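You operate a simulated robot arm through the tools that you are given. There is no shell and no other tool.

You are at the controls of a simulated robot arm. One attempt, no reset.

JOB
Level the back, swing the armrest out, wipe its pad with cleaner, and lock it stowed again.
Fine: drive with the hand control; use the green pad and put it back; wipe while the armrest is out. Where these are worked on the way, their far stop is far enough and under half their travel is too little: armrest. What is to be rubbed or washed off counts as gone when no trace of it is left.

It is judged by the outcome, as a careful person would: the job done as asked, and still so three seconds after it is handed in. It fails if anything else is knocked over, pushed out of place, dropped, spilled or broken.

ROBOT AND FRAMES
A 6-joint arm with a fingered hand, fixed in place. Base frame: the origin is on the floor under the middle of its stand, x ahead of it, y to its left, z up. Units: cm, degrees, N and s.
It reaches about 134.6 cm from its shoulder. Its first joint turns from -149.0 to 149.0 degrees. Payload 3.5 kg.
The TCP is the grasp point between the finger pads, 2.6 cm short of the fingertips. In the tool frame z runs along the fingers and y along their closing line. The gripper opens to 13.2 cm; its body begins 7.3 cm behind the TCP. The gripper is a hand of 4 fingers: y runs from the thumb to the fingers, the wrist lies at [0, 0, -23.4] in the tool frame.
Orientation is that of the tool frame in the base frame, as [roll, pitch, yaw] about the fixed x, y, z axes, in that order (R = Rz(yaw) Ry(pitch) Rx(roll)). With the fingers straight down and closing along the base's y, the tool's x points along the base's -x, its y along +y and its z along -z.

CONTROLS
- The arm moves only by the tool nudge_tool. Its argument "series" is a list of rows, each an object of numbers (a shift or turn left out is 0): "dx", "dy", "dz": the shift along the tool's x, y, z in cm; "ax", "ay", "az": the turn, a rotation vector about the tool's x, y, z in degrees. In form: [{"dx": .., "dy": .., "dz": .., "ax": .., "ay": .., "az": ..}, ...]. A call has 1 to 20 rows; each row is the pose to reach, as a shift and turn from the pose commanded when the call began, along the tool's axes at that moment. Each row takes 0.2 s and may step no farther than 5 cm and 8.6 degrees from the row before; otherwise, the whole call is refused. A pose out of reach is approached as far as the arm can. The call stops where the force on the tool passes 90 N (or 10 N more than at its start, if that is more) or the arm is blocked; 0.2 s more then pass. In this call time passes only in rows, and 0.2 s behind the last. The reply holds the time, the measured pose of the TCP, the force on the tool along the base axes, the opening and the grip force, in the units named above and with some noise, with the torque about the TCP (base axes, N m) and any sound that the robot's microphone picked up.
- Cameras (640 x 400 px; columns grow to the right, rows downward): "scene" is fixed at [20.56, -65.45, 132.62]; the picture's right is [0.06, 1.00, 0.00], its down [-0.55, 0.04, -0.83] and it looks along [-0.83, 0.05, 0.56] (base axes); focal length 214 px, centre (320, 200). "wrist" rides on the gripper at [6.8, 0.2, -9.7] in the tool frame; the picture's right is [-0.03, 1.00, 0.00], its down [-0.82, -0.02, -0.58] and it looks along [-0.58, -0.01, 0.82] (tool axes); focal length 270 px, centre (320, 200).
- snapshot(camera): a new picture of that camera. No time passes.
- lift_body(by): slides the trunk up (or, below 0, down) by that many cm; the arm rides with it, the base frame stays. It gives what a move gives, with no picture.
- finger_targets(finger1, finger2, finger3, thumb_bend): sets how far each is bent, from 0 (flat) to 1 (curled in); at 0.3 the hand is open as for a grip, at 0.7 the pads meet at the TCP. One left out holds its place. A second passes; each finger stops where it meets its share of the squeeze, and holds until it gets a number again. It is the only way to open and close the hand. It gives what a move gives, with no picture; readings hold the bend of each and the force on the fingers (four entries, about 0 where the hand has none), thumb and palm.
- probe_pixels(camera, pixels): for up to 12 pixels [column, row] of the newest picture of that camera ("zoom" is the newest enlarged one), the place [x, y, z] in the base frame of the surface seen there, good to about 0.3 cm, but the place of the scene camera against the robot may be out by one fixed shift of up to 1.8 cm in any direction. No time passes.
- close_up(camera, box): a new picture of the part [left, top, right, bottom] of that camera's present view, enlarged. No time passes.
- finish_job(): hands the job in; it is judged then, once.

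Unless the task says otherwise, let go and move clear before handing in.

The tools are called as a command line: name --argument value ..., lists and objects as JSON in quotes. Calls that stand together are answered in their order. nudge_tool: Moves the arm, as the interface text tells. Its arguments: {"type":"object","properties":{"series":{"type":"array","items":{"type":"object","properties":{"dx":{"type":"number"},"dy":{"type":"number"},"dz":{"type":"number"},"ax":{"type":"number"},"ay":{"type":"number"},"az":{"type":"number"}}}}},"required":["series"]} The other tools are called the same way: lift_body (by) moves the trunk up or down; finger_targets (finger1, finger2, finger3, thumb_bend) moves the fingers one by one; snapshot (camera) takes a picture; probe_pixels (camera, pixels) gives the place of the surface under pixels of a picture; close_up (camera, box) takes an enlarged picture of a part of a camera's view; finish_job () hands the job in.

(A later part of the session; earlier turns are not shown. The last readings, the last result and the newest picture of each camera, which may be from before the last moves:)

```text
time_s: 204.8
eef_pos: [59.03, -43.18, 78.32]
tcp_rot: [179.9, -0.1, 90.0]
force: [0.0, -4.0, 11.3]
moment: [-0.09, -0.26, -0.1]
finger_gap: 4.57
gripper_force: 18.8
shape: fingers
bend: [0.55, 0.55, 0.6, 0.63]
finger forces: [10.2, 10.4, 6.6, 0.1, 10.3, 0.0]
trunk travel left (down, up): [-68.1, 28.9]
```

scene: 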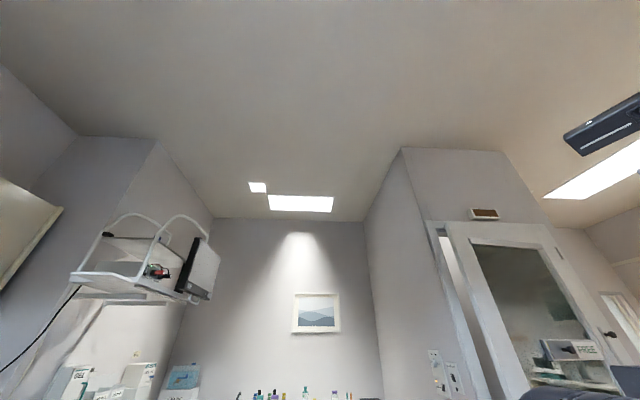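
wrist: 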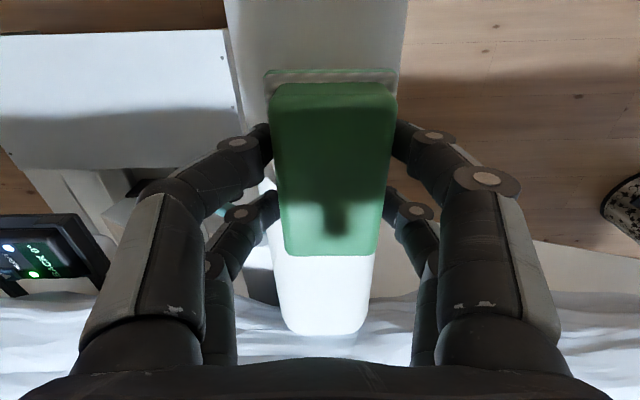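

Force stayed near 12 N throughout. I'll lift the pad and shift toward the hinge side so the wiped area comes into view.

lift_body --by 12

nudge_tool --series '[{"dx": 3.5}, {"dx": 7}, {"dx": 10.5}, {"dx": 14}]'

snapshot --camera "wrist"

```text
time_s: 206.3
eef_pos: [58.91, -43.05, 90.22]
tcp_rot: [180.0, -0.1, 90.0]
force: [-0.4, -0.3, -0.7]
moment: [0.0, 0.02, 0.0]
finger_gap: 4.54
gripper_force: 15.6
shape: fingers
bend: [0.54, 0.54, 0.6, 0.63]
finger forces: [7.9, 7.9, 6.1, 0.1, 9.7, 0.0]
trunk travel left (down, up): [-80.1, 16.9]
```

```text
time_s: 207.3
eef_pos: [58.92, -29.11, 90.12]
tcp_rot: [179.9, -0.1, 90.0]
force: [0.9, 0.7, 0.1]
moment: [0.0, 0.01, -0.02]
finger_gap: 4.58
gripper_force: 15.8
shape: fingers
bend: [0.54, 0.54, 0.6, 0.63]
finger forces: [7.9, 7.6, 6.1, 0.1, 9.6, 0.1]
trunk travel left (down, up): [-80.1, 16.9]
```

```text
taken
```

wrist: 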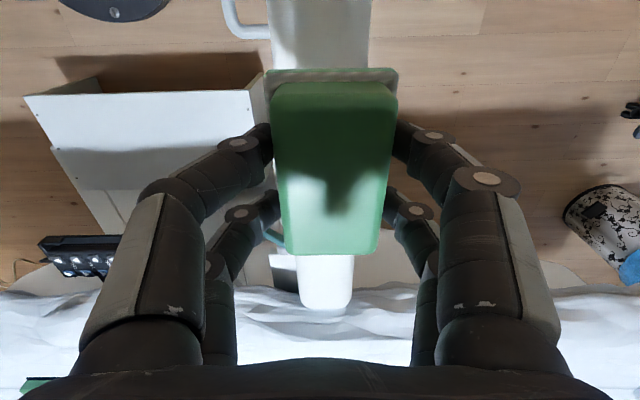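

The pad blocks the view here. I'll move to (71,-47) so the wiped area appears in the clear upper-left part of the image.

nudge_tool --series '[{"dx": -3.6, "dy": 2.4}, {"dx": -7.2, "dy": 4.8}, {"dx": -10.8, "dy": 7.2}, {"dx": -14.4, "dy": 9.6}, {"dx": -18, "dy": 12}]'

snapshot --camera "wrist"

close_up --camera "wrist" --box '[140, 0, 300, 120]'

```text
time_s: 208.5
eef_pos: [71.14, -47.06, 90.11]
tcp_rot: [179.9, -0.1, 90.0]
force: [-1.1, -0.1, -0.1]
moment: [0.0, 0.0, -0.01]
finger_gap: 4.55
gripper_force: 15.5
shape: fingers
bend: [0.54, 0.54, 0.6, 0.63]
finger forces: [7.7, 7.6, 6.0, 0.0, 9.4, 0.1]
trunk travel left (down, up): [-80.1, 16.9]
```

```text
taken
```

wrist: 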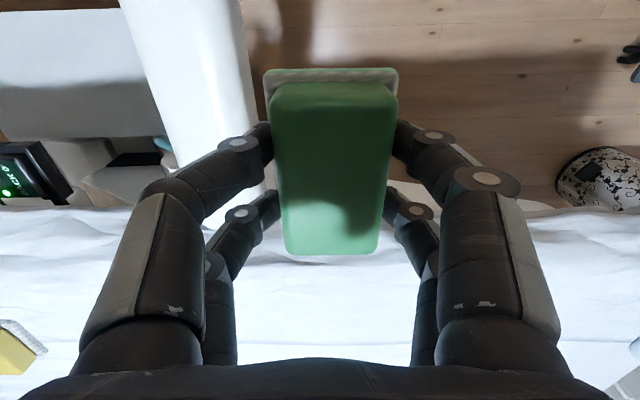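

```text
3.33 times, centred on (220, 60) of wrist
```

zoom: 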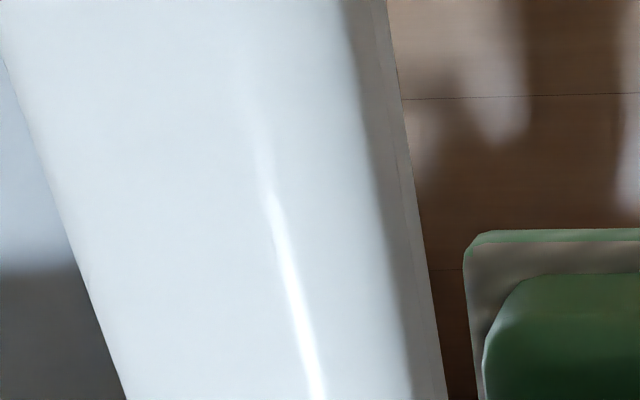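

The armrest surface looks spotless. I'll verify this view covers the whole smudge area by probing it, and look for leftovers at higher zoom.

probe_pixels --camera "zoom" --pixels '[[150, 20], [180, 120], [220, 220], [260, 340], [330, 100], [380, 300], [60, 100], [120, 300]]'

close_up --camera "wrist" --box '[110, 0, 260, 70]'

close_up --camera "wrist" --box '[130, 50, 280, 150]'

```text
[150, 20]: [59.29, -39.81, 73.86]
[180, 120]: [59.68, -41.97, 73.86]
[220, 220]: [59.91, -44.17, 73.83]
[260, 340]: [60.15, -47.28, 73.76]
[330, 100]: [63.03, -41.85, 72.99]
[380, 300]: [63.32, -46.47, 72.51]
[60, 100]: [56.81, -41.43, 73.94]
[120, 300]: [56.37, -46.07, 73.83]
```

```text
4.27 times, centred on (185, 35) of wrist
```

zoom: 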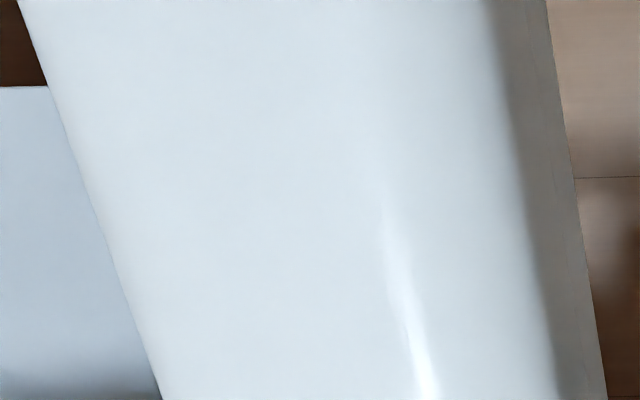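

```text
4.00 times, centred on (205, 100) of wrist
```

zoom: 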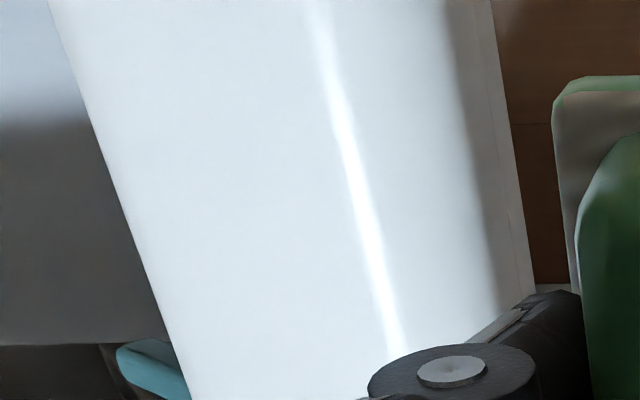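

Clean from y=-39.5 to -48. I'll shift 4 cm in +y to check the remaining end near y≈-38.

nudge_tool --series '[{"dx": 2}, {"dx": 4}]'

close_up --camera "wrist" --box '[110, 0, 270, 110]'

probe_pixels --camera "zoom" --pixels '[[250, 10], [280, 200], [320, 380]]'

```text
time_s: 209.1
eef_pos: [70.97, -43.02, 90.25]
tcp_rot: [-180.0, 0.0, 90.0]
force: [1.0, 0.4, -0.5]
moment: [0.04, 0.02, -0.02]
finger_gap: 4.57
gripper_force: 15.5
shape: fingers
bend: [0.54, 0.54, 0.6, 0.63]
finger forces: [7.8, 7.7, 6.1, 0.0, 9.6, 0.1]
trunk travel left (down, up): [-80.1, 16.9]
```

```text
3.64 times, centred on (190, 55) of wrist
```

zoom: 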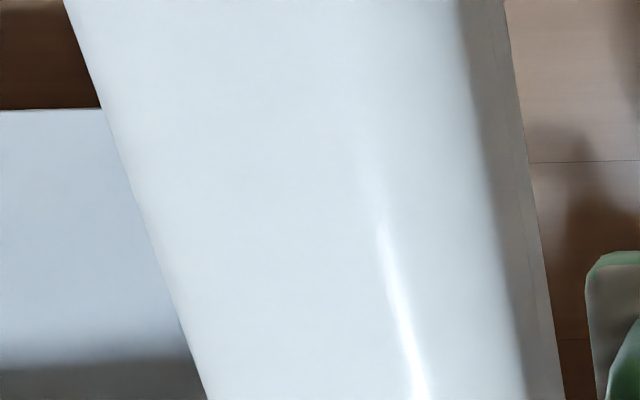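

```text
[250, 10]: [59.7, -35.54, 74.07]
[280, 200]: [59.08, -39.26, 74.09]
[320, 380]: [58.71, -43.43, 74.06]
```

No trace left anywhere. Now I'll carry the green pad back to where it lay, at (34.95,-80.8).

nudge_tool --series '[{"dx": -3.15, "dy": -3}, {"dx": -6.3, "dy": -6}, {"dx": -9.45, "dy": -9}, {"dx": -12.6, "dy": -12}, {"dx": -15.75, "dy": -15}, {"dx": -18.9, "dy": -18}, {"dx": -22.05, "dy": -21}, {"dx": -25.2, "dy": -24}, {"dx": -28.35, "dy": -27}, {"dx": -31.5, "dy": -30}, {"dx": -34.65, "dy": -33}, {"dx": -37.8, "dy": -36.05}]'

snapshot --camera "wrist"

```text
time_s: 211.7
eef_pos: [34.96, -80.93, 90.21]
tcp_rot: [-180.0, -0.2, 90.0]
force: [0.1, -0.9, -0.3]
moment: [0.0, -0.02, -0.03]
finger_gap: 4.56
gripper_force: 15.4
shape: fingers
bend: [0.54, 0.54, 0.6, 0.63]
finger forces: [7.9, 7.6, 6.1, 0.0, 9.3, 0.0]
trunk travel left (down, up): [-80.1, 16.9]
```

```text
taken
```

wrist: 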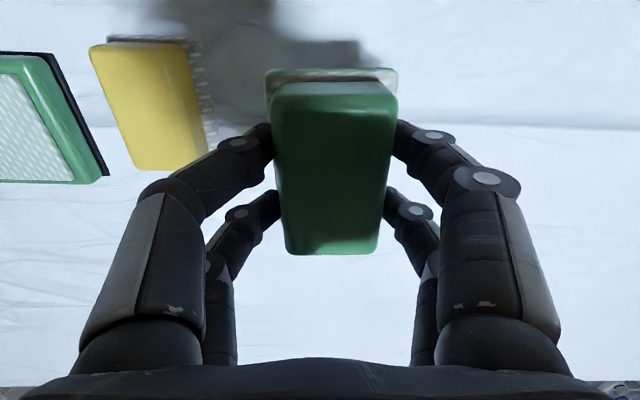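

The pad sits a bit to the right in my grip compared with when I first took it. I'll probe its edges to correct the placement.

probe_pixels --camera "wrist" --pixels '[[282, 110], [390, 110], [290, 240], [375, 240], [335, 160], [335, 95]]'

```text
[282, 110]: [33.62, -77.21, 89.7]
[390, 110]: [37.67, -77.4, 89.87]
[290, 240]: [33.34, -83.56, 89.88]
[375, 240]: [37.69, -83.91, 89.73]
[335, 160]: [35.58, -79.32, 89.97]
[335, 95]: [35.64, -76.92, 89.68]
```

The block is centered at x≈35.6 now versus 35.0 originally, so I'll shift -0.6 cm and lower to the sheet.

nudge_tool --series '[{"dy": -0.6}]'

lift_body --by -7.3

lift_body --by -0.3

```text
time_s: 212.1
eef_pos: [34.3, -80.96, 90.39]
tcp_rot: [-180.0, -0.1, 90.0]
force: [0.9, 0.4, -0.3]
moment: [0.01, 0.04, -0.02]
finger_gap: 4.54
gripper_force: 15.4
shape: fingers
bend: [0.54, 0.54, 0.6, 0.63]
finger forces: [7.8, 7.6, 6.0, 0.0, 9.3, 0.0]
trunk travel left (down, up): [-80.1, 16.9]
```

```text
time_s: 213.2
eef_pos: [34.29, -80.92, 83.04]
tcp_rot: [180.0, -0.1, 89.9]
force: [0.1, 0.2, -0.3]
moment: [0.02, -0.04, -0.05]
finger_gap: 4.53
gripper_force: 15.4
shape: fingers
bend: [0.54, 0.54, 0.6, 0.63]
finger forces: [7.7, 7.7, 6.0, 0.0, 9.3, 0.0]
trunk travel left (down, up): [-72.8, 24.2]
```

```text
time_s: 213.7
eef_pos: [34.23, -80.98, 82.64]
tcp_rot: [-180.0, -0.1, 90.1]
force: [-0.4, 0.1, -0.3]
moment: [0.0, 0.01, -0.01]
finger_gap: 4.54
gripper_force: 15.4
shape: fingers
bend: [0.54, 0.54, 0.6, 0.63]
finger forces: [7.8, 7.6, 6.0, 0.1, 9.4, 0.0]
trunk travel left (down, up): [-72.5, 24.5]
```

No contact yet; I'll continue in small steps until it touches.

lift_body --by -0.2

lift_body --by -0.15

```text
time_s: 214.3
eef_pos: [34.31, -81.03, 82.49]
tcp_rot: [-180.0, -0.1, 90.1]
force: [0.1, 0.0, -0.5]
moment: [-0.02, 0.03, -0.02]
finger_gap: 4.56
gripper_force: 15.3
shape: fingers
bend: [0.54, 0.54, 0.6, 0.63]
finger forces: [7.7, 7.6, 6.0, 0.0, 9.4, 0.1]
trunk travel left (down, up): [-72.3, 24.7]
```

```text
time_s: 214.8
eef_pos: [34.39, -80.93, 82.42]
tcp_rot: [-179.9, -0.1, 90.0]
force: [0.1, -0.5, 3.6]
moment: [-0.04, -0.14, 0.04]
finger_gap: 4.6
gripper_force: 15.8
shape: fingers
bend: [0.54, 0.54, 0.6, 0.63]
finger forces: [8.1, 8.1, 6.2, 0.0, 9.4, 0.0]
trunk travel left (down, up): [-72.2, 24.8]
```

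The pad rests on the sheet (3.6 N). I'll open the fingers and rise straight up.

finger_targets --finger1 0.4 --finger2 0.4 --finger3 0.4 --thumb_bend 0.4

lift_body --by 10

snapshot --camera "wrist"

probe_pixels --camera "wrist" --pixels '[[300, 60], [355, 60], [310, 160], [350, 160], [325, 110]]'

```text
time_s: 215.8
eef_pos: [34.33, -80.96, 82.27]
tcp_rot: [180.0, -0.1, 90.0]
force: [-0.1, 0.0, 0.2]
moment: [0.02, -0.02, -0.01]
finger_gap: 9.94
gripper_force: 0.0
shape: fingers
bend: [0.4, 0.4, 0.4, 0.4]
finger forces: [0.1, 0.0, 0.1, 0.0, 0.0, 0.0]
trunk travel left (down, up): [-72.2, 24.8]
```

```text
time_s: 217.1
eef_pos: [34.35, -80.89, 92.28]
tcp_rot: [180.0, 0.0, 90.0]
force: [0.2, -0.3, -0.6]
moment: [-0.05, -0.02, 0.02]
finger_gap: 9.95
gripper_force: 0.1
shape: fingers
bend: [0.4, 0.4, 0.4, 0.4]
finger forces: [0.1, 0.1, 0.0, 0.0, 0.0, 0.0]
trunk travel left (down, up): [-82.2, 14.8]
```

```text
taken
```

wrist: 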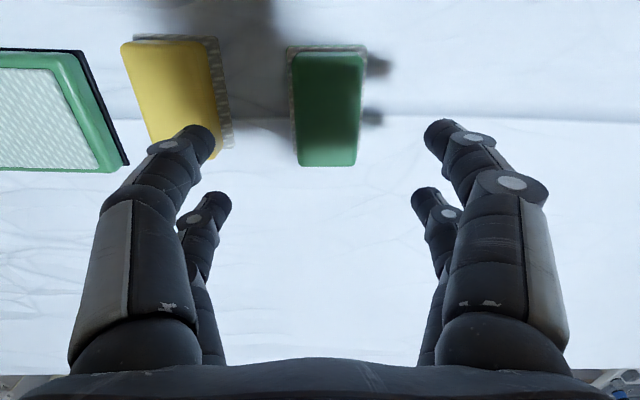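

```text
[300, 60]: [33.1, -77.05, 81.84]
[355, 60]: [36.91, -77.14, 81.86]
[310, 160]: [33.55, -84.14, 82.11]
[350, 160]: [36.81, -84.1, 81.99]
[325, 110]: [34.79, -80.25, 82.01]
```

The green pad is back at its original spot (center ≈(35.0,-80.5)). Now I'll go to straddle the armrest again at about (58.4,-35.3) and swing it back in.

nudge_tool --series '[{"dx": 3.8, "dy": 2}, {"dx": 7.6, "dy": 4}, {"dx": 11.4, "dy": 6}, {"dx": 15.2, "dy": 8}, {"dx": 19, "dy": 10}, {"dx": 22.8, "dy": 12}, {"dx": 26.6, "dy": 14}, {"dx": 30.4, "dy": 16}, {"dx": 34.2, "dy": 18}, {"dx": 38, "dy": 20}, {"dx": 41.8, "dy": 22}, {"dx": 45.6, "dy": 24.3}]'

finger_targets --finger1 0.3 --finger2 0.3 --finger3 0.3 --thumb_bend 0.3

snapshot --camera "wrist"

```text
time_s: 219.7
eef_pos: [58.51, -35.29, 92.31]
tcp_rot: [-180.0, -0.1, 90.0]
force: [0.3, 1.1, 0.3]
moment: [-0.01, 0.03, 0.03]
finger_gap: 9.95
gripper_force: 0.0
shape: fingers
bend: [0.4, 0.4, 0.4, 0.4]
finger forces: [0.0, 0.0, 0.1, 0.0, 0.0, 0.0]
trunk travel left (down, up): [-82.2, 14.8]
```

```text
time_s: 220.7
eef_pos: [58.55, -35.15, 92.34]
tcp_rot: [179.9, 0.0, 90.0]
force: [-0.5, -1.5, -0.7]
moment: [-0.01, 0.0, -0.01]
finger_gap: 13.22
gripper_force: 0.0
shape: fingers
bend: [0.3, 0.3, 0.3, 0.3]
finger forces: [0.1, 0.0, 0.0, 0.0, 0.0, 0.0]
trunk travel left (down, up): [-82.2, 14.8]
```

```text
taken
```

wrist: 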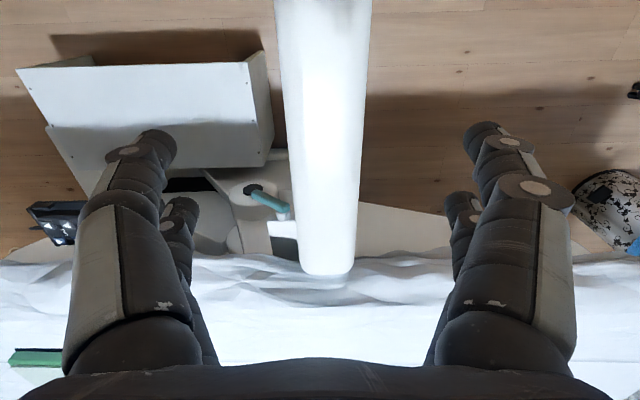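

The pad is clean and centered. I'll lower to straddle and swing it back toward the couch, first 40°.

lift_body --by -21

nudge_tool --series '[{"dx": -0.11, "dy": 1.75, "az": 4}, {"dx": -0.34, "dy": 3.49, "az": 8}, {"dx": -0.69, "dy": 5.2, "az": 12}, {"dx": -1.16, "dy": 6.89, "az": 16}, {"dx": -1.75, "dy": 8.54, "az": 20}, {"dx": -2.45, "dy": 10.15, "az": 24}, {"dx": -3.27, "dy": 11.7, "az": 28}, {"dx": -4.18, "dy": 13.19, "az": 32}, {"dx": -5.2, "dy": 14.61, "az": 36}, {"dx": -6.32, "dy": 15.96, "az": 40}]'

snapshot --camera "wrist"

```text
time_s: 222.9
eef_pos: [58.45, -35.37, 71.43]
tcp_rot: [-180.0, -0.2, 90.0]
force: [0.9, -0.2, -0.8]
moment: [0.0, 0.0, 0.01]
finger_gap: 13.22
gripper_force: 0.1
shape: fingers
bend: [0.3, 0.3, 0.3, 0.3]
finger forces: [0.1, 0.0, 0.0, 0.0, 0.1, 0.0]
trunk travel left (down, up): [-61.2, 35.8]
```

```text
time_s: 225.2
eef_pos: [74.53, -41.64, 71.33]
tcp_rot: [180.0, 0.0, 49.9]
force: [-2.0, 11.6, 5.7]
moment: [-0.08, 0.12, -0.31]
finger_gap: 13.82
gripper_force: 5.6
shape: fingers
bend: [0.3, 0.3, 0.29, 0.29]
finger forces: [0.0, 0.1, 2.2, 0.1, 7.9, 0.0]
trunk travel left (down, up): [-61.2, 35.8]
```

```text
taken
```

wrist: 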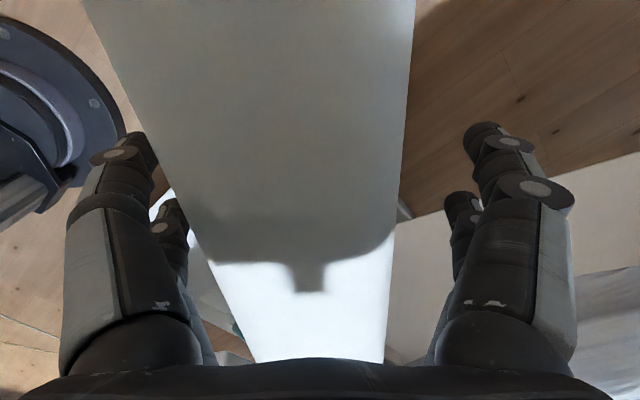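

Following well (about 12 N). I'll continue 28° more, keeping the inner fingers clear of the mattress.

nudge_tool --series '[{"dx": -0.11, "dy": 1.75, "az": 4}, {"dx": -0.34, "dy": 3.49, "az": 8}, {"dx": -0.69, "dy": 5.2, "az": 12}, {"dx": -1.16, "dy": 6.89, "az": 16}, {"dx": -1.75, "dy": 8.54, "az": 20}, {"dx": -2.45, "dy": 10.15, "az": 24}, {"dx": -3.27, "dy": 11.7, "az": 28}]'

snapshot --camera "wrist"

```text
time_s: 226.8
eef_pos: [81.31, -51.72, 71.39]
tcp_rot: [-180.0, 0.0, 21.9]
force: [2.9, 12.2, 6.1]
moment: [0.03, 0.14, -0.36]
finger_gap: 13.84
gripper_force: 6.3
shape: fingers
bend: [0.3, 0.3, 0.29, 0.29]
finger forces: [0.0, 0.0, 2.7, 0.0, 8.2, 0.1]
trunk travel left (down, up): [-61.2, 35.8]
```

```text
taken
```

wrist: 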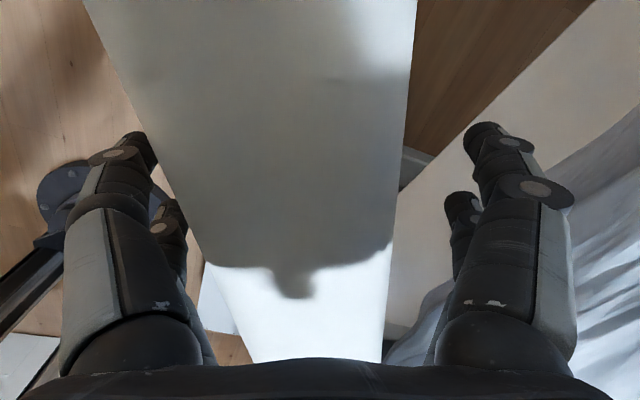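

The armrest is at about 27°. I'll relieve the contact, rise clear, and finish with a push from the outer side.

nudge_tool --series '[{"dy": -0.7}, {"dy": -1.4}]'

lift_body --by 12

finger_targets --finger1 0.72 --finger2 0.72 --finger3 0.72 --thumb_bend 0.72

snapshot --camera "wrist"

```text
time_s: 227.3
eef_pos: [80.84, -50.34, 71.24]
tcp_rot: [179.9, 0.0, 22.0]
force: [0.2, -0.7, -0.2]
moment: [0.01, -0.03, 0.01]
finger_gap: 13.27
gripper_force: 0.0
shape: fingers
bend: [0.3, 0.3, 0.3, 0.3]
finger forces: [0.0, 0.0, 0.0, 0.0, 0.0, 0.0]
trunk travel left (down, up): [-61.2, 35.8]
```

```text
time_s: 228.8
eef_pos: [80.88, -50.37, 83.37]
tcp_rot: [-179.9, 0.0, 22.0]
force: [0.5, 0.7, 0.3]
moment: [0.0, -0.03, 0.03]
finger_gap: 13.26
gripper_force: 0.1
shape: fingers
bend: [0.3, 0.3, 0.3, 0.3]
finger forces: [0.0, 0.1, 0.0, 0.1, 0.0, 0.0]
trunk travel left (down, up): [-73.2, 23.8]
```

```text
time_s: 229.8
eef_pos: [80.81, -50.28, 83.27]
tcp_rot: [-179.9, 0.0, 22.0]
force: [0.9, 0.1, 0.6]
moment: [-0.01, -0.04, 0.01]
finger_gap: 0.0
gripper_force: 0.0
shape: fingers
bend: [0.71, 0.71, 0.71, 0.71]
finger forces: [0.0, 0.1, 0.0, 0.0, 0.1, 0.1]
trunk travel left (down, up): [-73.2, 23.8]
```

```text
taken
```

wrist: 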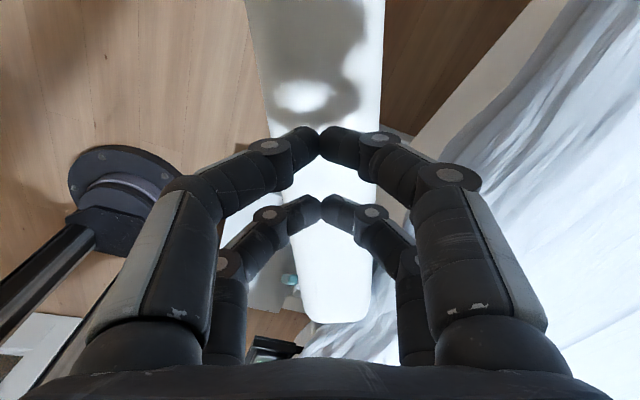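

The hand is closed. I'll turn to yaw ≈100 and move to the outer side of the armrest, near (81,-37), then lower.

nudge_tool --series '[{"dx": 0.52, "dy": -1.23, "az": -7.8}, {"dx": 1.03, "dy": -2.45, "az": -15.6}, {"dx": 1.55, "dy": -3.68, "az": -23.4}, {"dx": 2.07, "dy": -4.9, "az": -31.2}, {"dx": 2.59, "dy": -6.13, "az": -39}, {"dx": 3.1, "dy": -7.35, "az": -46.8}, {"dx": 3.62, "dy": -8.58, "az": -54.6}, {"dx": 4.14, "dy": -9.8, "az": -62.4}, {"dx": 4.65, "dy": -11, "az": -70.2}, {"dx": 5.17, "dy": -12.25, "az": -78}]'

snapshot --camera "wrist"

```text
time_s: 232.1
eef_pos: [80.92, -36.92, 83.35]
tcp_rot: [-180.0, -0.1, 100.3]
force: [0.1, -0.2, 0.0]
moment: [0.01, -0.01, 0.02]
finger_gap: 0.0
gripper_force: 0.0
shape: fingers
bend: [0.71, 0.71, 0.71, 0.71]
finger forces: [0.1, 0.0, 0.0, 0.0, 0.1, 0.0]
trunk travel left (down, up): [-73.2, 23.8]
```

```text
taken
```

wrist: 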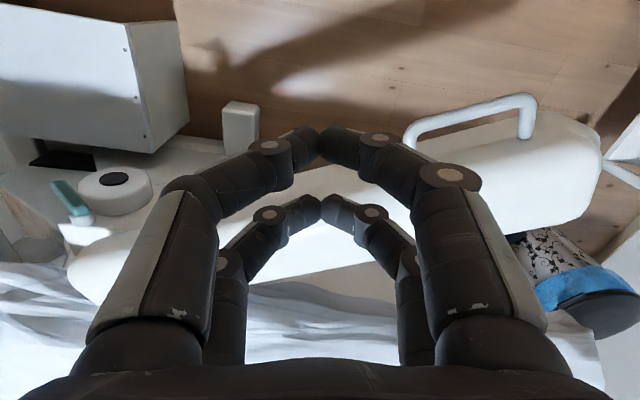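

The armrest lies beyond the fingers, handle at (470,115). I'll probe its outer edge and angle before lowering.

probe_pixels --camera "wrist" --pixels '[[470, 112], [415, 135], [525, 105], [560, 130], [450, 160], [320, 180], [320, 195], [560, 200], [300, 230], [530, 160]]'

```text
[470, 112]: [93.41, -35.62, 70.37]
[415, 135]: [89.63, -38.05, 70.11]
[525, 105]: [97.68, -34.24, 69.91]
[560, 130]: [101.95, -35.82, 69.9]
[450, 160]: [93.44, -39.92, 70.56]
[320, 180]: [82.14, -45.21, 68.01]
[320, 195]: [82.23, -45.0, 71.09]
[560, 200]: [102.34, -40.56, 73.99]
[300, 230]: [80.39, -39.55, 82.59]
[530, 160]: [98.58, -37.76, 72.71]
```

The armrest is at ~25° with its outer side at y≈-45 near x=82. I'll lower the closed hand on the outer side and push toward the couch on an arc.

lift_body --by -12.6

nudge_tool --series '[{"dx": -2.5, "dy": -0.8}, {"dx": -4.89, "dy": -1.6}, {"dx": -6.1, "dy": -1.0, "az": 1}, {"dx": -7.23, "dy": -0.5, "az": 2}, {"dx": -8.4, "dy": 0, "az": 3}, {"dx": -9.53, "dy": 0.4, "az": 4}, {"dx": -10.8, "dy": 0.8, "az": 5}, {"dx": -12, "dy": 1.17, "az": 6}]'

snapshot --camera "wrist"

```text
time_s: 233.6
eef_pos: [81.07, -37.04, 70.82]
tcp_rot: [180.0, -0.2, 100.0]
force: [-0.4, 0.6, -0.1]
moment: [0.01, 0.01, 0.02]
finger_gap: 0.0
gripper_force: 0.1
shape: fingers
bend: [0.71, 0.71, 0.71, 0.71]
finger forces: [0.0, 0.1, 0.0, 0.1, 0.1, 0.0]
trunk travel left (down, up): [-60.6, 36.4]
```

```text
time_s: 235.4
eef_pos: [84.21, -48.63, 70.68]
tcp_rot: [-179.9, 0.0, 94.0]
force: [-2.4, 5.6, -1.1]
moment: [-0.13, -0.06, 0.19]
finger_gap: 0.0
gripper_force: 2.8
shape: fingers
bend: [0.71, 0.71, 0.71, 0.71]
finger forces: [0.0, 6.7, 0.1, 0.0, 0.0, 0.1]
trunk travel left (down, up): [-60.6, 36.4]
```

```text
taken
```

wrist: 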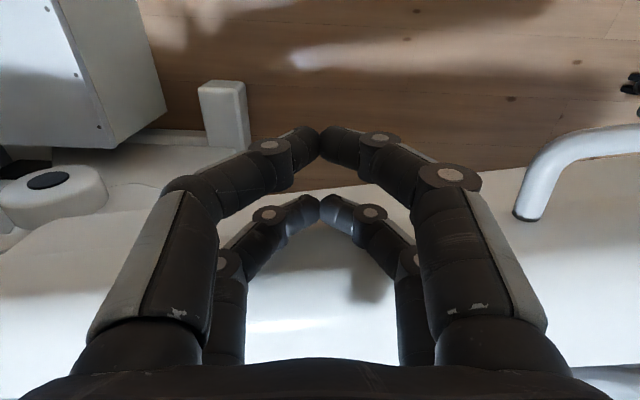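

Pushing smoothly with about 6 N; armrest near 10°. I'll continue to the stowed stop in smaller steps.

nudge_tool --series '[{"dx": -0.8, "dy": 0.25, "az": 0.7}, {"dx": -1.6, "dy": 0.5, "az": 1.4}, {"dx": -2.4, "dy": 0.74, "az": 2}, {"dx": -3.2, "dy": 0.95, "az": 2.7}, {"dx": -4, "dy": 1.1, "az": 3.4}]'

snapshot --camera "wrist"

```text
time_s: 236.6
eef_pos: [85.51, -52.65, 70.75]
tcp_rot: [180.0, -0.2, 90.7]
force: [-3.9, 7.2, -0.8]
moment: [-0.15, -0.13, 0.11]
finger_gap: 0.02
gripper_force: 3.7
shape: fingers
bend: [0.71, 0.71, 0.71, 0.71]
finger forces: [0.1, 6.9, 0.0, 0.1, 0.0, 0.1]
trunk travel left (down, up): [-60.6, 36.4]
```

```text
taken
```

wrist: 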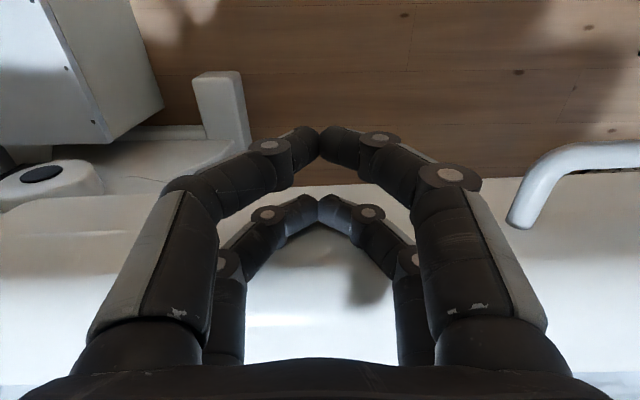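

Still moving freely (7 N). I'll push on in half-centimetre steps until the force rises at the stop.

nudge_tool --series '[{"dx": -0.4}, {"dx": -0.8}]'

nudge_tool --series '[{"dx": -0.3}, {"dx": -0.6}]'

probe_pixels --camera "wrist" --pixels '[[550, 190], [250, 210], [330, 250], [480, 250]]'

```text
time_s: 237.2
eef_pos: [85.67, -53.38, 70.72]
tcp_rot: [179.9, 0.0, 90.6]
force: [-1.0, 10.0, 0.0]
moment: [-0.2, -0.02, -0.01]
finger_gap: 0.02
gripper_force: 4.5
shape: fingers
bend: [0.71, 0.71, 0.71, 0.71]
finger forces: [0.1, 5.1, 4.0, 0.1, 0.0, 0.0]
trunk travel left (down, up): [-60.6, 36.4]
```

```text
time_s: 237.8
eef_pos: [85.7, -53.74, 70.75]
tcp_rot: [179.9, -0.2, 90.7]
force: [0.8, 17.3, 0.0]
moment: [-0.42, 0.01, -0.29]
finger_gap: 0.02
gripper_force: 8.4
shape: fingers
bend: [0.71, 0.71, 0.71, 0.71]
finger forces: [0.0, 4.5, 13.5, 0.1, 0.1, 0.0]
trunk travel left (down, up): [-60.6, 36.4]
```

```text
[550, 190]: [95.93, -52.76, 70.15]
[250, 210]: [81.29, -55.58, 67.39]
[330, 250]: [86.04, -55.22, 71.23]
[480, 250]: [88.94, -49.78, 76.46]
```

Force is climbing (17 N). I'll push a touch more and then probe the armrest's side against its original y≈-56.5.

nudge_tool --series '[{"dx": -0.3}, {"dx": -0.6}]'

snapshot --camera "wrist"

probe_pixels --camera "wrist" --pixels '[[550, 190], [600, 150], [560, 250], [250, 200], [320, 205], [170, 220], [600, 230]]'

```text
time_s: 238.4
eef_pos: [85.63, -53.83, 70.88]
tcp_rot: [179.9, -0.7, 90.7]
force: [-2.9, 51.7, -6.9]
moment: [-1.09, -0.09, -1.08]
finger_gap: 0.0
gripper_force: 24.8
shape: fingers
bend: [0.71, 0.71, 0.71, 0.71]
finger forces: [0.0, 11.8, 38.6, 0.1, 0.1, 0.0]
trunk travel left (down, up): [-60.6, 36.4]
```

```text
taken
```

wrist: 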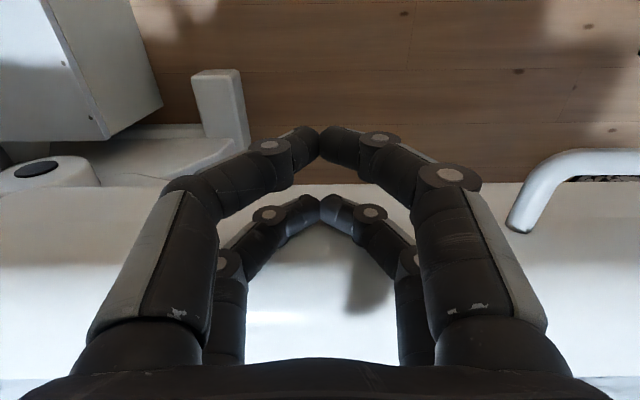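

```text
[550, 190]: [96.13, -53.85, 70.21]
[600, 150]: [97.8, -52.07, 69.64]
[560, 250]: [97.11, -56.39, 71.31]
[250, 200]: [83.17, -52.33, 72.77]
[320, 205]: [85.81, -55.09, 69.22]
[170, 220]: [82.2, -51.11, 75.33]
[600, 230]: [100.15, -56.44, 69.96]
```

It's at a hard stop (52 N) and the side is back at y≈-56.4, bar at (97.8,-52.1): fully stowed. I'll relax, back away, rise, and return to the lever approach pose.

nudge_tool --series '[{"dx": 1}, {"dx": 3}, {"dx": 6}, {"dx": 9.5}, {"dx": 13}]'

lift_body --by 24.5

finger_targets --finger1 0.45 --finger2 1.0 --finger3 0.3 --thumb_bend 0.45

finger_targets --finger2 1.0 --finger3 1.0

snapshot --camera "wrist"

```text
time_s: 239.6
eef_pos: [85.48, -41.52, 70.68]
tcp_rot: [179.9, 0.0, 90.5]
force: [0.2, -1.0, 0.3]
moment: [-0.01, -0.01, 0.01]
finger_gap: 0.0
gripper_force: 0.0
shape: fingers
bend: [0.71, 0.71, 0.71, 0.71]
finger forces: [0.0, 0.0, 0.0, 0.0, 0.0, 0.1]
trunk travel left (down, up): [-60.6, 36.4]
```

```text
time_s: 242.1
eef_pos: [85.57, -41.54, 95.18]
tcp_rot: [180.0, 0.0, 90.6]
force: [-0.4, 0.2, 0.9]
moment: [-0.01, -0.02, 0.0]
finger_gap: 0.0
gripper_force: 0.1
shape: fingers
bend: [0.71, 0.71, 0.71, 0.71]
finger forces: [0.0, 0.0, 0.0, 0.0, 0.0, 0.0]
trunk travel left (down, up): [-85.1, 11.9]
```

```text
time_s: 243.1
eef_pos: [85.51, -41.6, 95.2]
tcp_rot: [180.0, -0.2, 90.6]
force: [0.2, -0.2, -0.3]
moment: [-0.02, 0.03, 0.03]
finger_gap: 8.19
gripper_force: 0.1
shape: fingers
bend: [0.45, 1.0, 0.3, 0.45]
finger forces: [0.0, 0.0, 0.0, 0.1, 0.0, 0.0]
trunk travel left (down, up): [-85.1, 11.9]
```

```text
time_s: 244.1
eef_pos: [85.47, -41.56, 95.19]
tcp_rot: [-179.9, -0.1, 90.5]
force: [0.6, 0.0, 0.0]
moment: [-0.02, -0.01, 0.01]
finger_gap: 8.23
gripper_force: 0.2
shape: fingers
bend: [0.45, 1.0, 0.87, 0.45]
finger forces: [0.1, 0.0, 0.0, 0.0, 0.0, 0.1]
trunk travel left (down, up): [-85.1, 11.9]
```

```text
taken
```

wrist: 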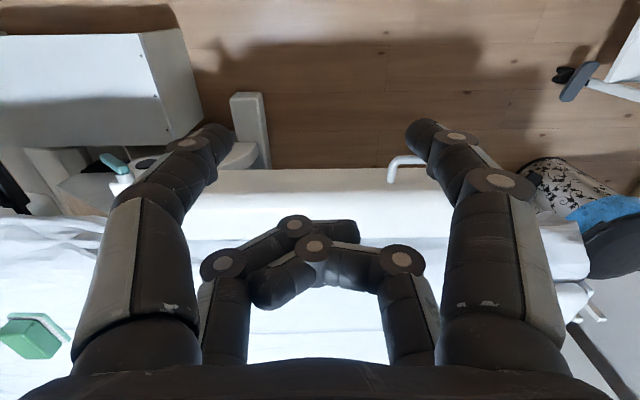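

The armrest is neatly stowed. I'll travel to the lever approach point and tilt the hand horizontal again.

nudge_tool --series '[{"dx": 1.65, "dy": -3.77}, {"dx": 3.3, "dy": -7.54}, {"dx": 4.95, "dy": -11.3}, {"dx": 6.6, "dy": -15.1}, {"dx": 8.25, "dy": -18.8}, {"dx": 9.9, "dy": -22.6}, {"dx": 11.55, "dy": -26.4}, {"dx": 13.2, "dy": -30.1}, {"dx": 14.9, "dy": -33.9, "az": 0.5}]'

nudge_tool --series '[{"dx": -3.33, "dz": -0.24, "ay": -8.18}, {"dx": -6.59, "dz": -0.95, "ay": -16.36}, {"dx": -9.72, "dz": -2.12, "ay": -24.55}, {"dx": -12.65, "dz": -3.72, "ay": -32.73}, {"dx": -15.32, "dz": -5.72, "ay": -40.91}, {"dx": -17.68, "dz": -8.08, "ay": -49.09}, {"dx": -19.68, "dz": -10.75, "ay": -57.27}, {"dx": -21.28, "dz": -13.68, "ay": -65.45}, {"dx": -22.45, "dz": -16.81, "ay": -73.64}, {"dx": -23.16, "dz": -20.07, "ay": -81.82}, {"dx": -23.4, "dz": -23.4, "ay": -90}]'

lift_body --by -30

lift_body --by -23

snapshot --camera "wrist"

```text
time_s: 246.1
eef_pos: [51.45, -26.93, 95.27]
tcp_rot: [180.0, -0.2, 90.1]
force: [0.1, 0.8, 0.3]
moment: [0.01, 0.0, -0.02]
finger_gap: 8.26
gripper_force: 0.2
shape: fingers
bend: [0.45, 1.0, 0.87, 0.45]
finger forces: [0.0, 0.0, 0.1, 0.0, 0.0, 0.0]
trunk travel left (down, up): [-85.1, 11.9]
```

```text
time_s: 248.5
eef_pos: [51.67, -50.31, 118.67]
tcp_rot: [-5.1, 89.8, -94.9]
force: [-1.2, -0.6, -0.3]
moment: [-0.01, 0.01, 0.02]
finger_gap: 8.25
gripper_force: 0.1
shape: fingers
bend: [0.45, 1.0, 0.87, 0.45]
finger forces: [0.1, 0.1, 0.0, 0.0, 0.1, 0.1]
trunk travel left (down, up): [-85.1, 11.9]
```

```text
time_s: 251.5
eef_pos: [51.53, -50.28, 88.71]
tcp_rot: [126.4, 89.9, 36.3]
force: [0.8, -0.1, 0.1]
moment: [0.01, 0.01, -0.01]
finger_gap: 8.25
gripper_force: 0.1
shape: fingers
bend: [0.45, 1.0, 0.87, 0.45]
finger forces: [0.1, 0.1, 0.1, 0.0, 0.1, 0.0]
trunk travel left (down, up): [-55.1, 41.9]
```

```text
time_s: 254.0
eef_pos: [51.55, -50.38, 65.53]
tcp_rot: [-54.3, 90.0, -144.1]
force: [-0.3, -0.7, -0.2]
moment: [0.0, 0.01, -0.03]
finger_gap: 8.26
gripper_force: 0.3
shape: fingers
bend: [0.45, 1.0, 0.87, 0.45]
finger forces: [0.0, 0.0, 0.0, 0.0, 0.0, 0.0]
trunk travel left (down, up): [-32.1, 64.9]
```

```text
taken
```

wrist: 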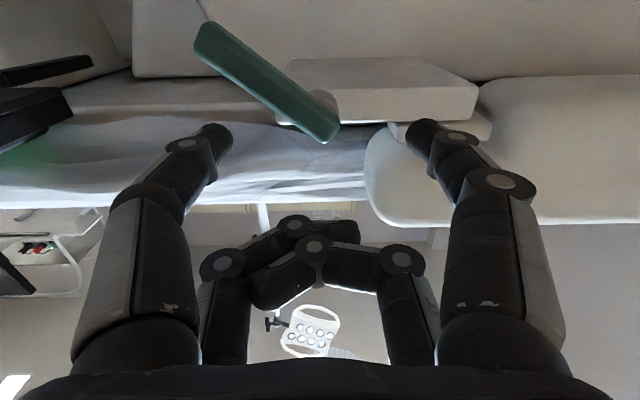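

The lever is still at its unlocked angle. I'll probe its line, then roll the hand to match it (≈-58°).

probe_pixels --camera "wrist" --pixels '[[208, 42], [240, 70], [280, 98], [325, 130], [212, 30], [200, 55]]'

nudge_tool --series '[{"dy": -0.4, "az": -7.5}, {"dy": -0.8, "az": -15}, {"dy": -1.2, "az": -22.5}, {"dy": -1.6, "az": -30}, {"dy": -2, "az": -37.5}, {"dy": -2.4, "az": -45}, {"dy": -2.7, "az": -52.5}, {"dy": -2.9, "az": -59}]'

lift_body --by -2.9

snapshot --camera "wrist"

```text
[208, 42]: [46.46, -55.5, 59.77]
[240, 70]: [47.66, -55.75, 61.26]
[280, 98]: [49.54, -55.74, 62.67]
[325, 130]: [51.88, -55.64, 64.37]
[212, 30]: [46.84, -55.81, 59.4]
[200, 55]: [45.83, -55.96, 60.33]
```

```text
time_s: 255.8
eef_pos: [48.69, -50.33, 65.63]
tcp_rot: [-89.8, 30.8, -179.9]
force: [-0.1, 0.3, -0.3]
moment: [0.0, 0.02, -0.04]
finger_gap: 8.22
gripper_force: 0.1
shape: fingers
bend: [0.45, 1.0, 0.87, 0.45]
finger forces: [0.1, 0.0, 0.1, 0.0, 0.0, 0.0]
trunk travel left (down, up): [-32.1, 64.9]
```

```text
time_s: 256.5
eef_pos: [48.63, -50.39, 62.71]
tcp_rot: [-89.9, 31.0, -179.7]
force: [0.1, -0.7, -0.3]
moment: [-0.02, -0.02, -0.02]
finger_gap: 8.24
gripper_force: 0.0
shape: fingers
bend: [0.45, 1.0, 0.87, 0.45]
finger forces: [0.0, 0.0, 0.1, 0.1, 0.1, 0.1]
trunk travel left (down, up): [-29.2, 67.8]
```

```text
taken
```

wrist: 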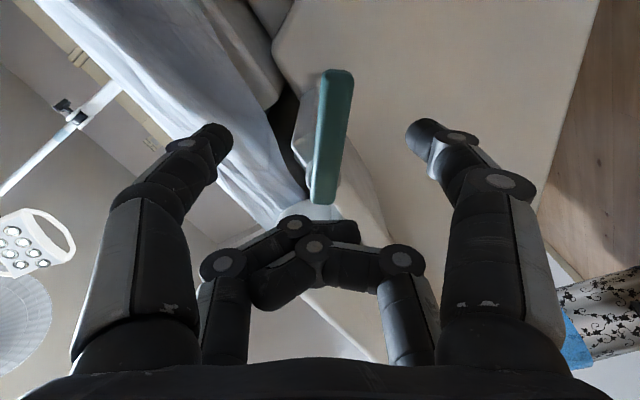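

The bar's angle is about 50–53°. I'll fine-adjust roll and position, advance onto the bar and close thumb and finger 1 on it.

nudge_tool --series '[{"dx": -0.23, "dy": 0.14, "az": 7}]'

lift_body --by -0.4

nudge_tool --series '[{"dz": 1.5}, {"dz": 3}, {"dz": 4.5}]'

finger_targets --finger1 0.68 --thumb_bend 0.68

snapshot --camera "wrist"

```text
time_s: 256.9
eef_pos: [48.99, -50.32, 62.66]
tcp_rot: [-89.9, 38.0, -179.8]
force: [-0.6, 0.7, 0.1]
moment: [0.02, 0.04, -0.02]
finger_gap: 8.27
gripper_force: 0.0
shape: fingers
bend: [0.45, 1.0, 0.87, 0.45]
finger forces: [0.0, 0.1, 0.0, 0.1, 0.0, 0.1]
trunk travel left (down, up): [-29.2, 67.8]
```

```text
time_s: 257.4
eef_pos: [48.98, -50.32, 62.26]
tcp_rot: [-90.0, 38.0, -179.8]
force: [-0.5, 0.9, 0.2]
moment: [-0.03, 0.01, 0.0]
finger_gap: 8.27
gripper_force: 0.0
shape: fingers
bend: [0.45, 1.0, 0.87, 0.45]
finger forces: [0.0, 0.0, 0.0, 0.1, 0.0, 0.0]
trunk travel left (down, up): [-28.8, 68.2]
```

```text
time_s: 258.2
eef_pos: [48.92, -54.75, 62.42]
tcp_rot: [-89.9, 38.0, -179.8]
force: [-1.2, 0.4, -0.7]
moment: [-0.01, -0.02, -0.01]
finger_gap: 8.24
gripper_force: 0.0
shape: fingers
bend: [0.45, 1.0, 0.87, 0.45]
finger forces: [0.0, 0.0, 0.0, 0.0, 0.0, 0.1]
trunk travel left (down, up): [-28.8, 68.2]
```

```text
time_s: 259.2
eef_pos: [48.98, -54.8, 62.34]
tcp_rot: [-89.9, 38.0, -179.9]
force: [-0.7, -1.4, -0.3]
moment: [0.01, 0.01, 0.05]
finger_gap: 1.6
gripper_force: 2.4
shape: fingers
bend: [0.65, 1.0, 0.87, 0.67]
finger forces: [2.3, 0.0, 0.1, 0.0, 2.1, 0.0]
trunk travel left (down, up): [-28.8, 68.2]
```

```text
taken
```

wrist: 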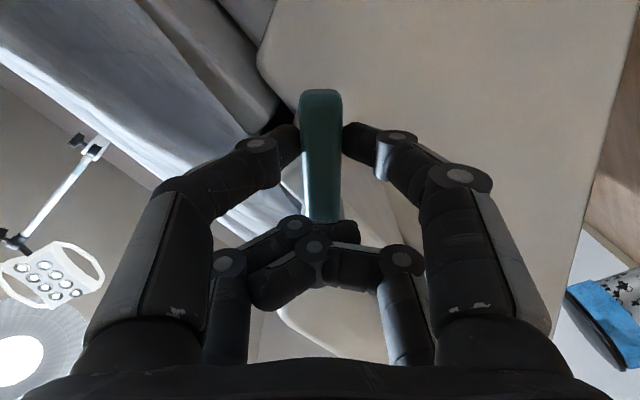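

The bar is gripped in line with the hand. I'll turn it back toward pointing down, 15° at a time.

nudge_tool --series '[{"dx": -0.22, "dy": 0.17, "az": 7.5}, {"dx": -0.43, "dy": 0.34, "az": 15}]'

lift_body --by -0.6

nudge_tool --series '[{"dx": -0.22, "dy": 0.29, "az": 7.5}, {"dx": -0.43, "dy": 0.58, "az": 15}]'

lift_body --by -0.4

nudge_tool --series '[{"dx": -0.15, "dy": 0.37, "az": 7.5}, {"dx": -0.3, "dy": 0.74, "az": 15}]'

snapshot --camera "wrist"

```text
time_s: 259.8
eef_pos: [49.33, -54.81, 62.32]
tcp_rot: [-90.0, 53.1, -179.9]
force: [-3.4, 1.0, -2.4]
moment: [0.08, 0.04, -0.02]
finger_gap: 1.53
gripper_force: 3.1
shape: fingers
bend: [0.65, 1.0, 0.87, 0.67]
finger forces: [2.4, 0.1, 0.1, 0.0, 3.0, 0.0]
trunk travel left (down, up): [-28.8, 68.2]
```

```text
time_s: 260.4
eef_pos: [49.5, -54.8, 61.63]
tcp_rot: [-89.8, 53.0, -179.6]
force: [2.5, -0.1, 2.6]
moment: [-0.09, -0.04, 0.01]
finger_gap: 1.53
gripper_force: 2.4
shape: fingers
bend: [0.65, 1.0, 0.87, 0.67]
finger forces: [2.8, 0.0, 0.1, 0.0, 2.4, 0.0]
trunk travel left (down, up): [-28.2, 68.8]
```

```text
time_s: 261.0
eef_pos: [50.12, -54.87, 61.62]
tcp_rot: [-90.2, 68.1, 180.0]
force: [-2.9, 0.7, -3.5]
moment: [0.05, 0.01, -0.04]
finger_gap: 1.59
gripper_force: 3.3
shape: fingers
bend: [0.65, 1.0, 0.87, 0.67]
finger forces: [2.3, 0.1, 0.0, 0.0, 3.2, 0.0]
trunk travel left (down, up): [-28.2, 68.8]
```

```text
time_s: 261.5
eef_pos: [50.15, -54.8, 61.34]
tcp_rot: [-89.8, 68.0, -179.6]
force: [1.8, 0.4, 2.7]
moment: [-0.05, 0.0, 0.05]
finger_gap: 1.56
gripper_force: 2.6
shape: fingers
bend: [0.65, 1.0, 0.87, 0.67]
finger forces: [2.6, 0.1, 0.0, 0.0, 2.7, 0.0]
trunk travel left (down, up): [-27.8, 69.2]
```

```text
time_s: 262.1
eef_pos: [51.01, -54.85, 61.24]
tcp_rot: [-90.2, 83.1, 179.9]
force: [-0.8, -0.8, -2.3]
moment: [0.07, 0.03, 0.0]
finger_gap: 1.58
gripper_force: 2.5
shape: fingers
bend: [0.65, 1.0, 0.87, 0.67]
finger forces: [2.3, 0.0, 0.0, 0.0, 2.9, 0.1]
trunk travel left (down, up): [-27.8, 69.2]
```

```text
taken
```

wrist: 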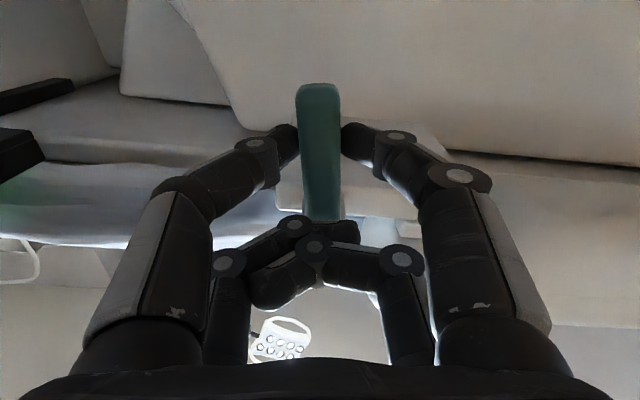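

At about 7° from down. I'll finish to vertical and press gently against the locked stop.

lift_body --by -0.2

nudge_tool --series '[{"dx": -0.03, "dy": 0.2, "az": 3.5}, {"dx": -0.05, "dy": 0.38, "az": 7}, {"dx": -0.05, "dy": 0.7, "az": 7}]'

nudge_tool --series '[{"dy": 0.3}, {"dy": 0.6}]'

snapshot --camera "wrist"

```text
time_s: 262.6
eef_pos: [50.99, -54.78, 61.09]
tcp_rot: [-89.4, 83.1, -179.5]
force: [0.0, -0.6, 1.8]
moment: [-0.05, 0.0, 0.02]
finger_gap: 1.53
gripper_force: 2.5
shape: fingers
bend: [0.65, 1.0, 0.87, 0.67]
finger forces: [2.4, 0.1, 0.0, 0.0, 2.8, 0.0]
trunk travel left (down, up): [-27.6, 69.4]
```

```text
time_s: 263.4
eef_pos: [51.6, -54.73, 61.03]
tcp_rot: [-108.9, 90.0, 161.1]
force: [-3.5, -1.4, 1.0]
moment: [-0.04, 0.02, -0.08]
finger_gap: 1.55
gripper_force: 2.8
shape: fingers
bend: [0.66, 1.0, 0.87, 0.66]
finger forces: [1.1, 0.0, 0.0, 0.0, 4.8, 0.0]
trunk travel left (down, up): [-27.6, 69.4]
```

```text
time_s: 264.0
eef_pos: [52.26, -54.7, 61.1]
tcp_rot: [-51.4, 90.0, -141.3]
force: [-10.3, 4.8, 0.5]
moment: [0.13, 0.16, -0.27]
finger_gap: 1.77
gripper_force: 5.2
shape: fingers
bend: [0.68, 1.0, 0.87, 0.65]
finger forces: [0.1, 0.0, 0.0, 0.0, 9.8, 0.1]
trunk travel left (down, up): [-27.6, 69.4]
```

```text
taken
```

wrist: 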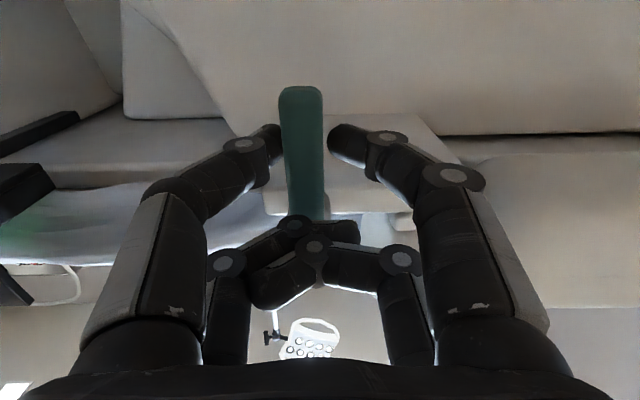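

The lever met resistance at vertical (10 N). I'll press a little more and probe the bar's line against its original x≈51.4.

nudge_tool --series '[{"dy": 0.3}, {"dy": 0.6}]'

snapshot --camera "wrist"

probe_pixels --camera "wrist" --pixels '[[293, 100], [297, 130], [300, 160], [303, 190], [283, 100], [315, 100]]'

```text
time_s: 264.6
eef_pos: [52.93, -54.79, 61.07]
tcp_rot: [-9.0, 90.0, -99.0]
force: [-15.5, 10.5, -0.2]
moment: [0.17, 0.27, -0.57]
finger_gap: 2.31
gripper_force: 7.5
shape: fingers
bend: [0.68, 1.0, 0.87, 0.64]
finger forces: [0.0, 0.1, 0.0, 0.1, 14.9, 0.0]
trunk travel left (down, up): [-27.6, 69.4]
```

```text
taken
```

wrist: 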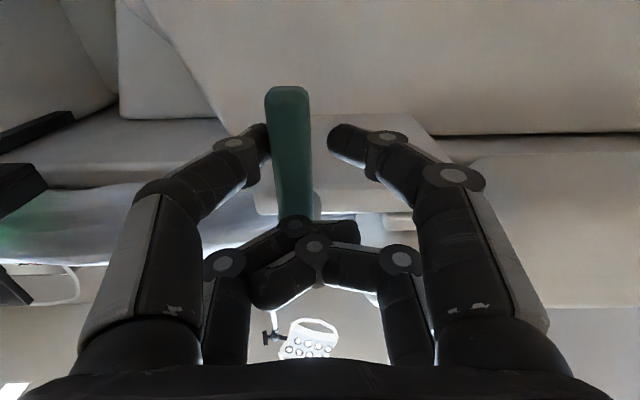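

```text
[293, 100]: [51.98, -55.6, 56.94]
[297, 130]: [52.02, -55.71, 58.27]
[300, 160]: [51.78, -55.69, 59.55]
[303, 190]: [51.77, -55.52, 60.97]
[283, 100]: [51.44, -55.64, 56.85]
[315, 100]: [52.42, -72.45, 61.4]
```

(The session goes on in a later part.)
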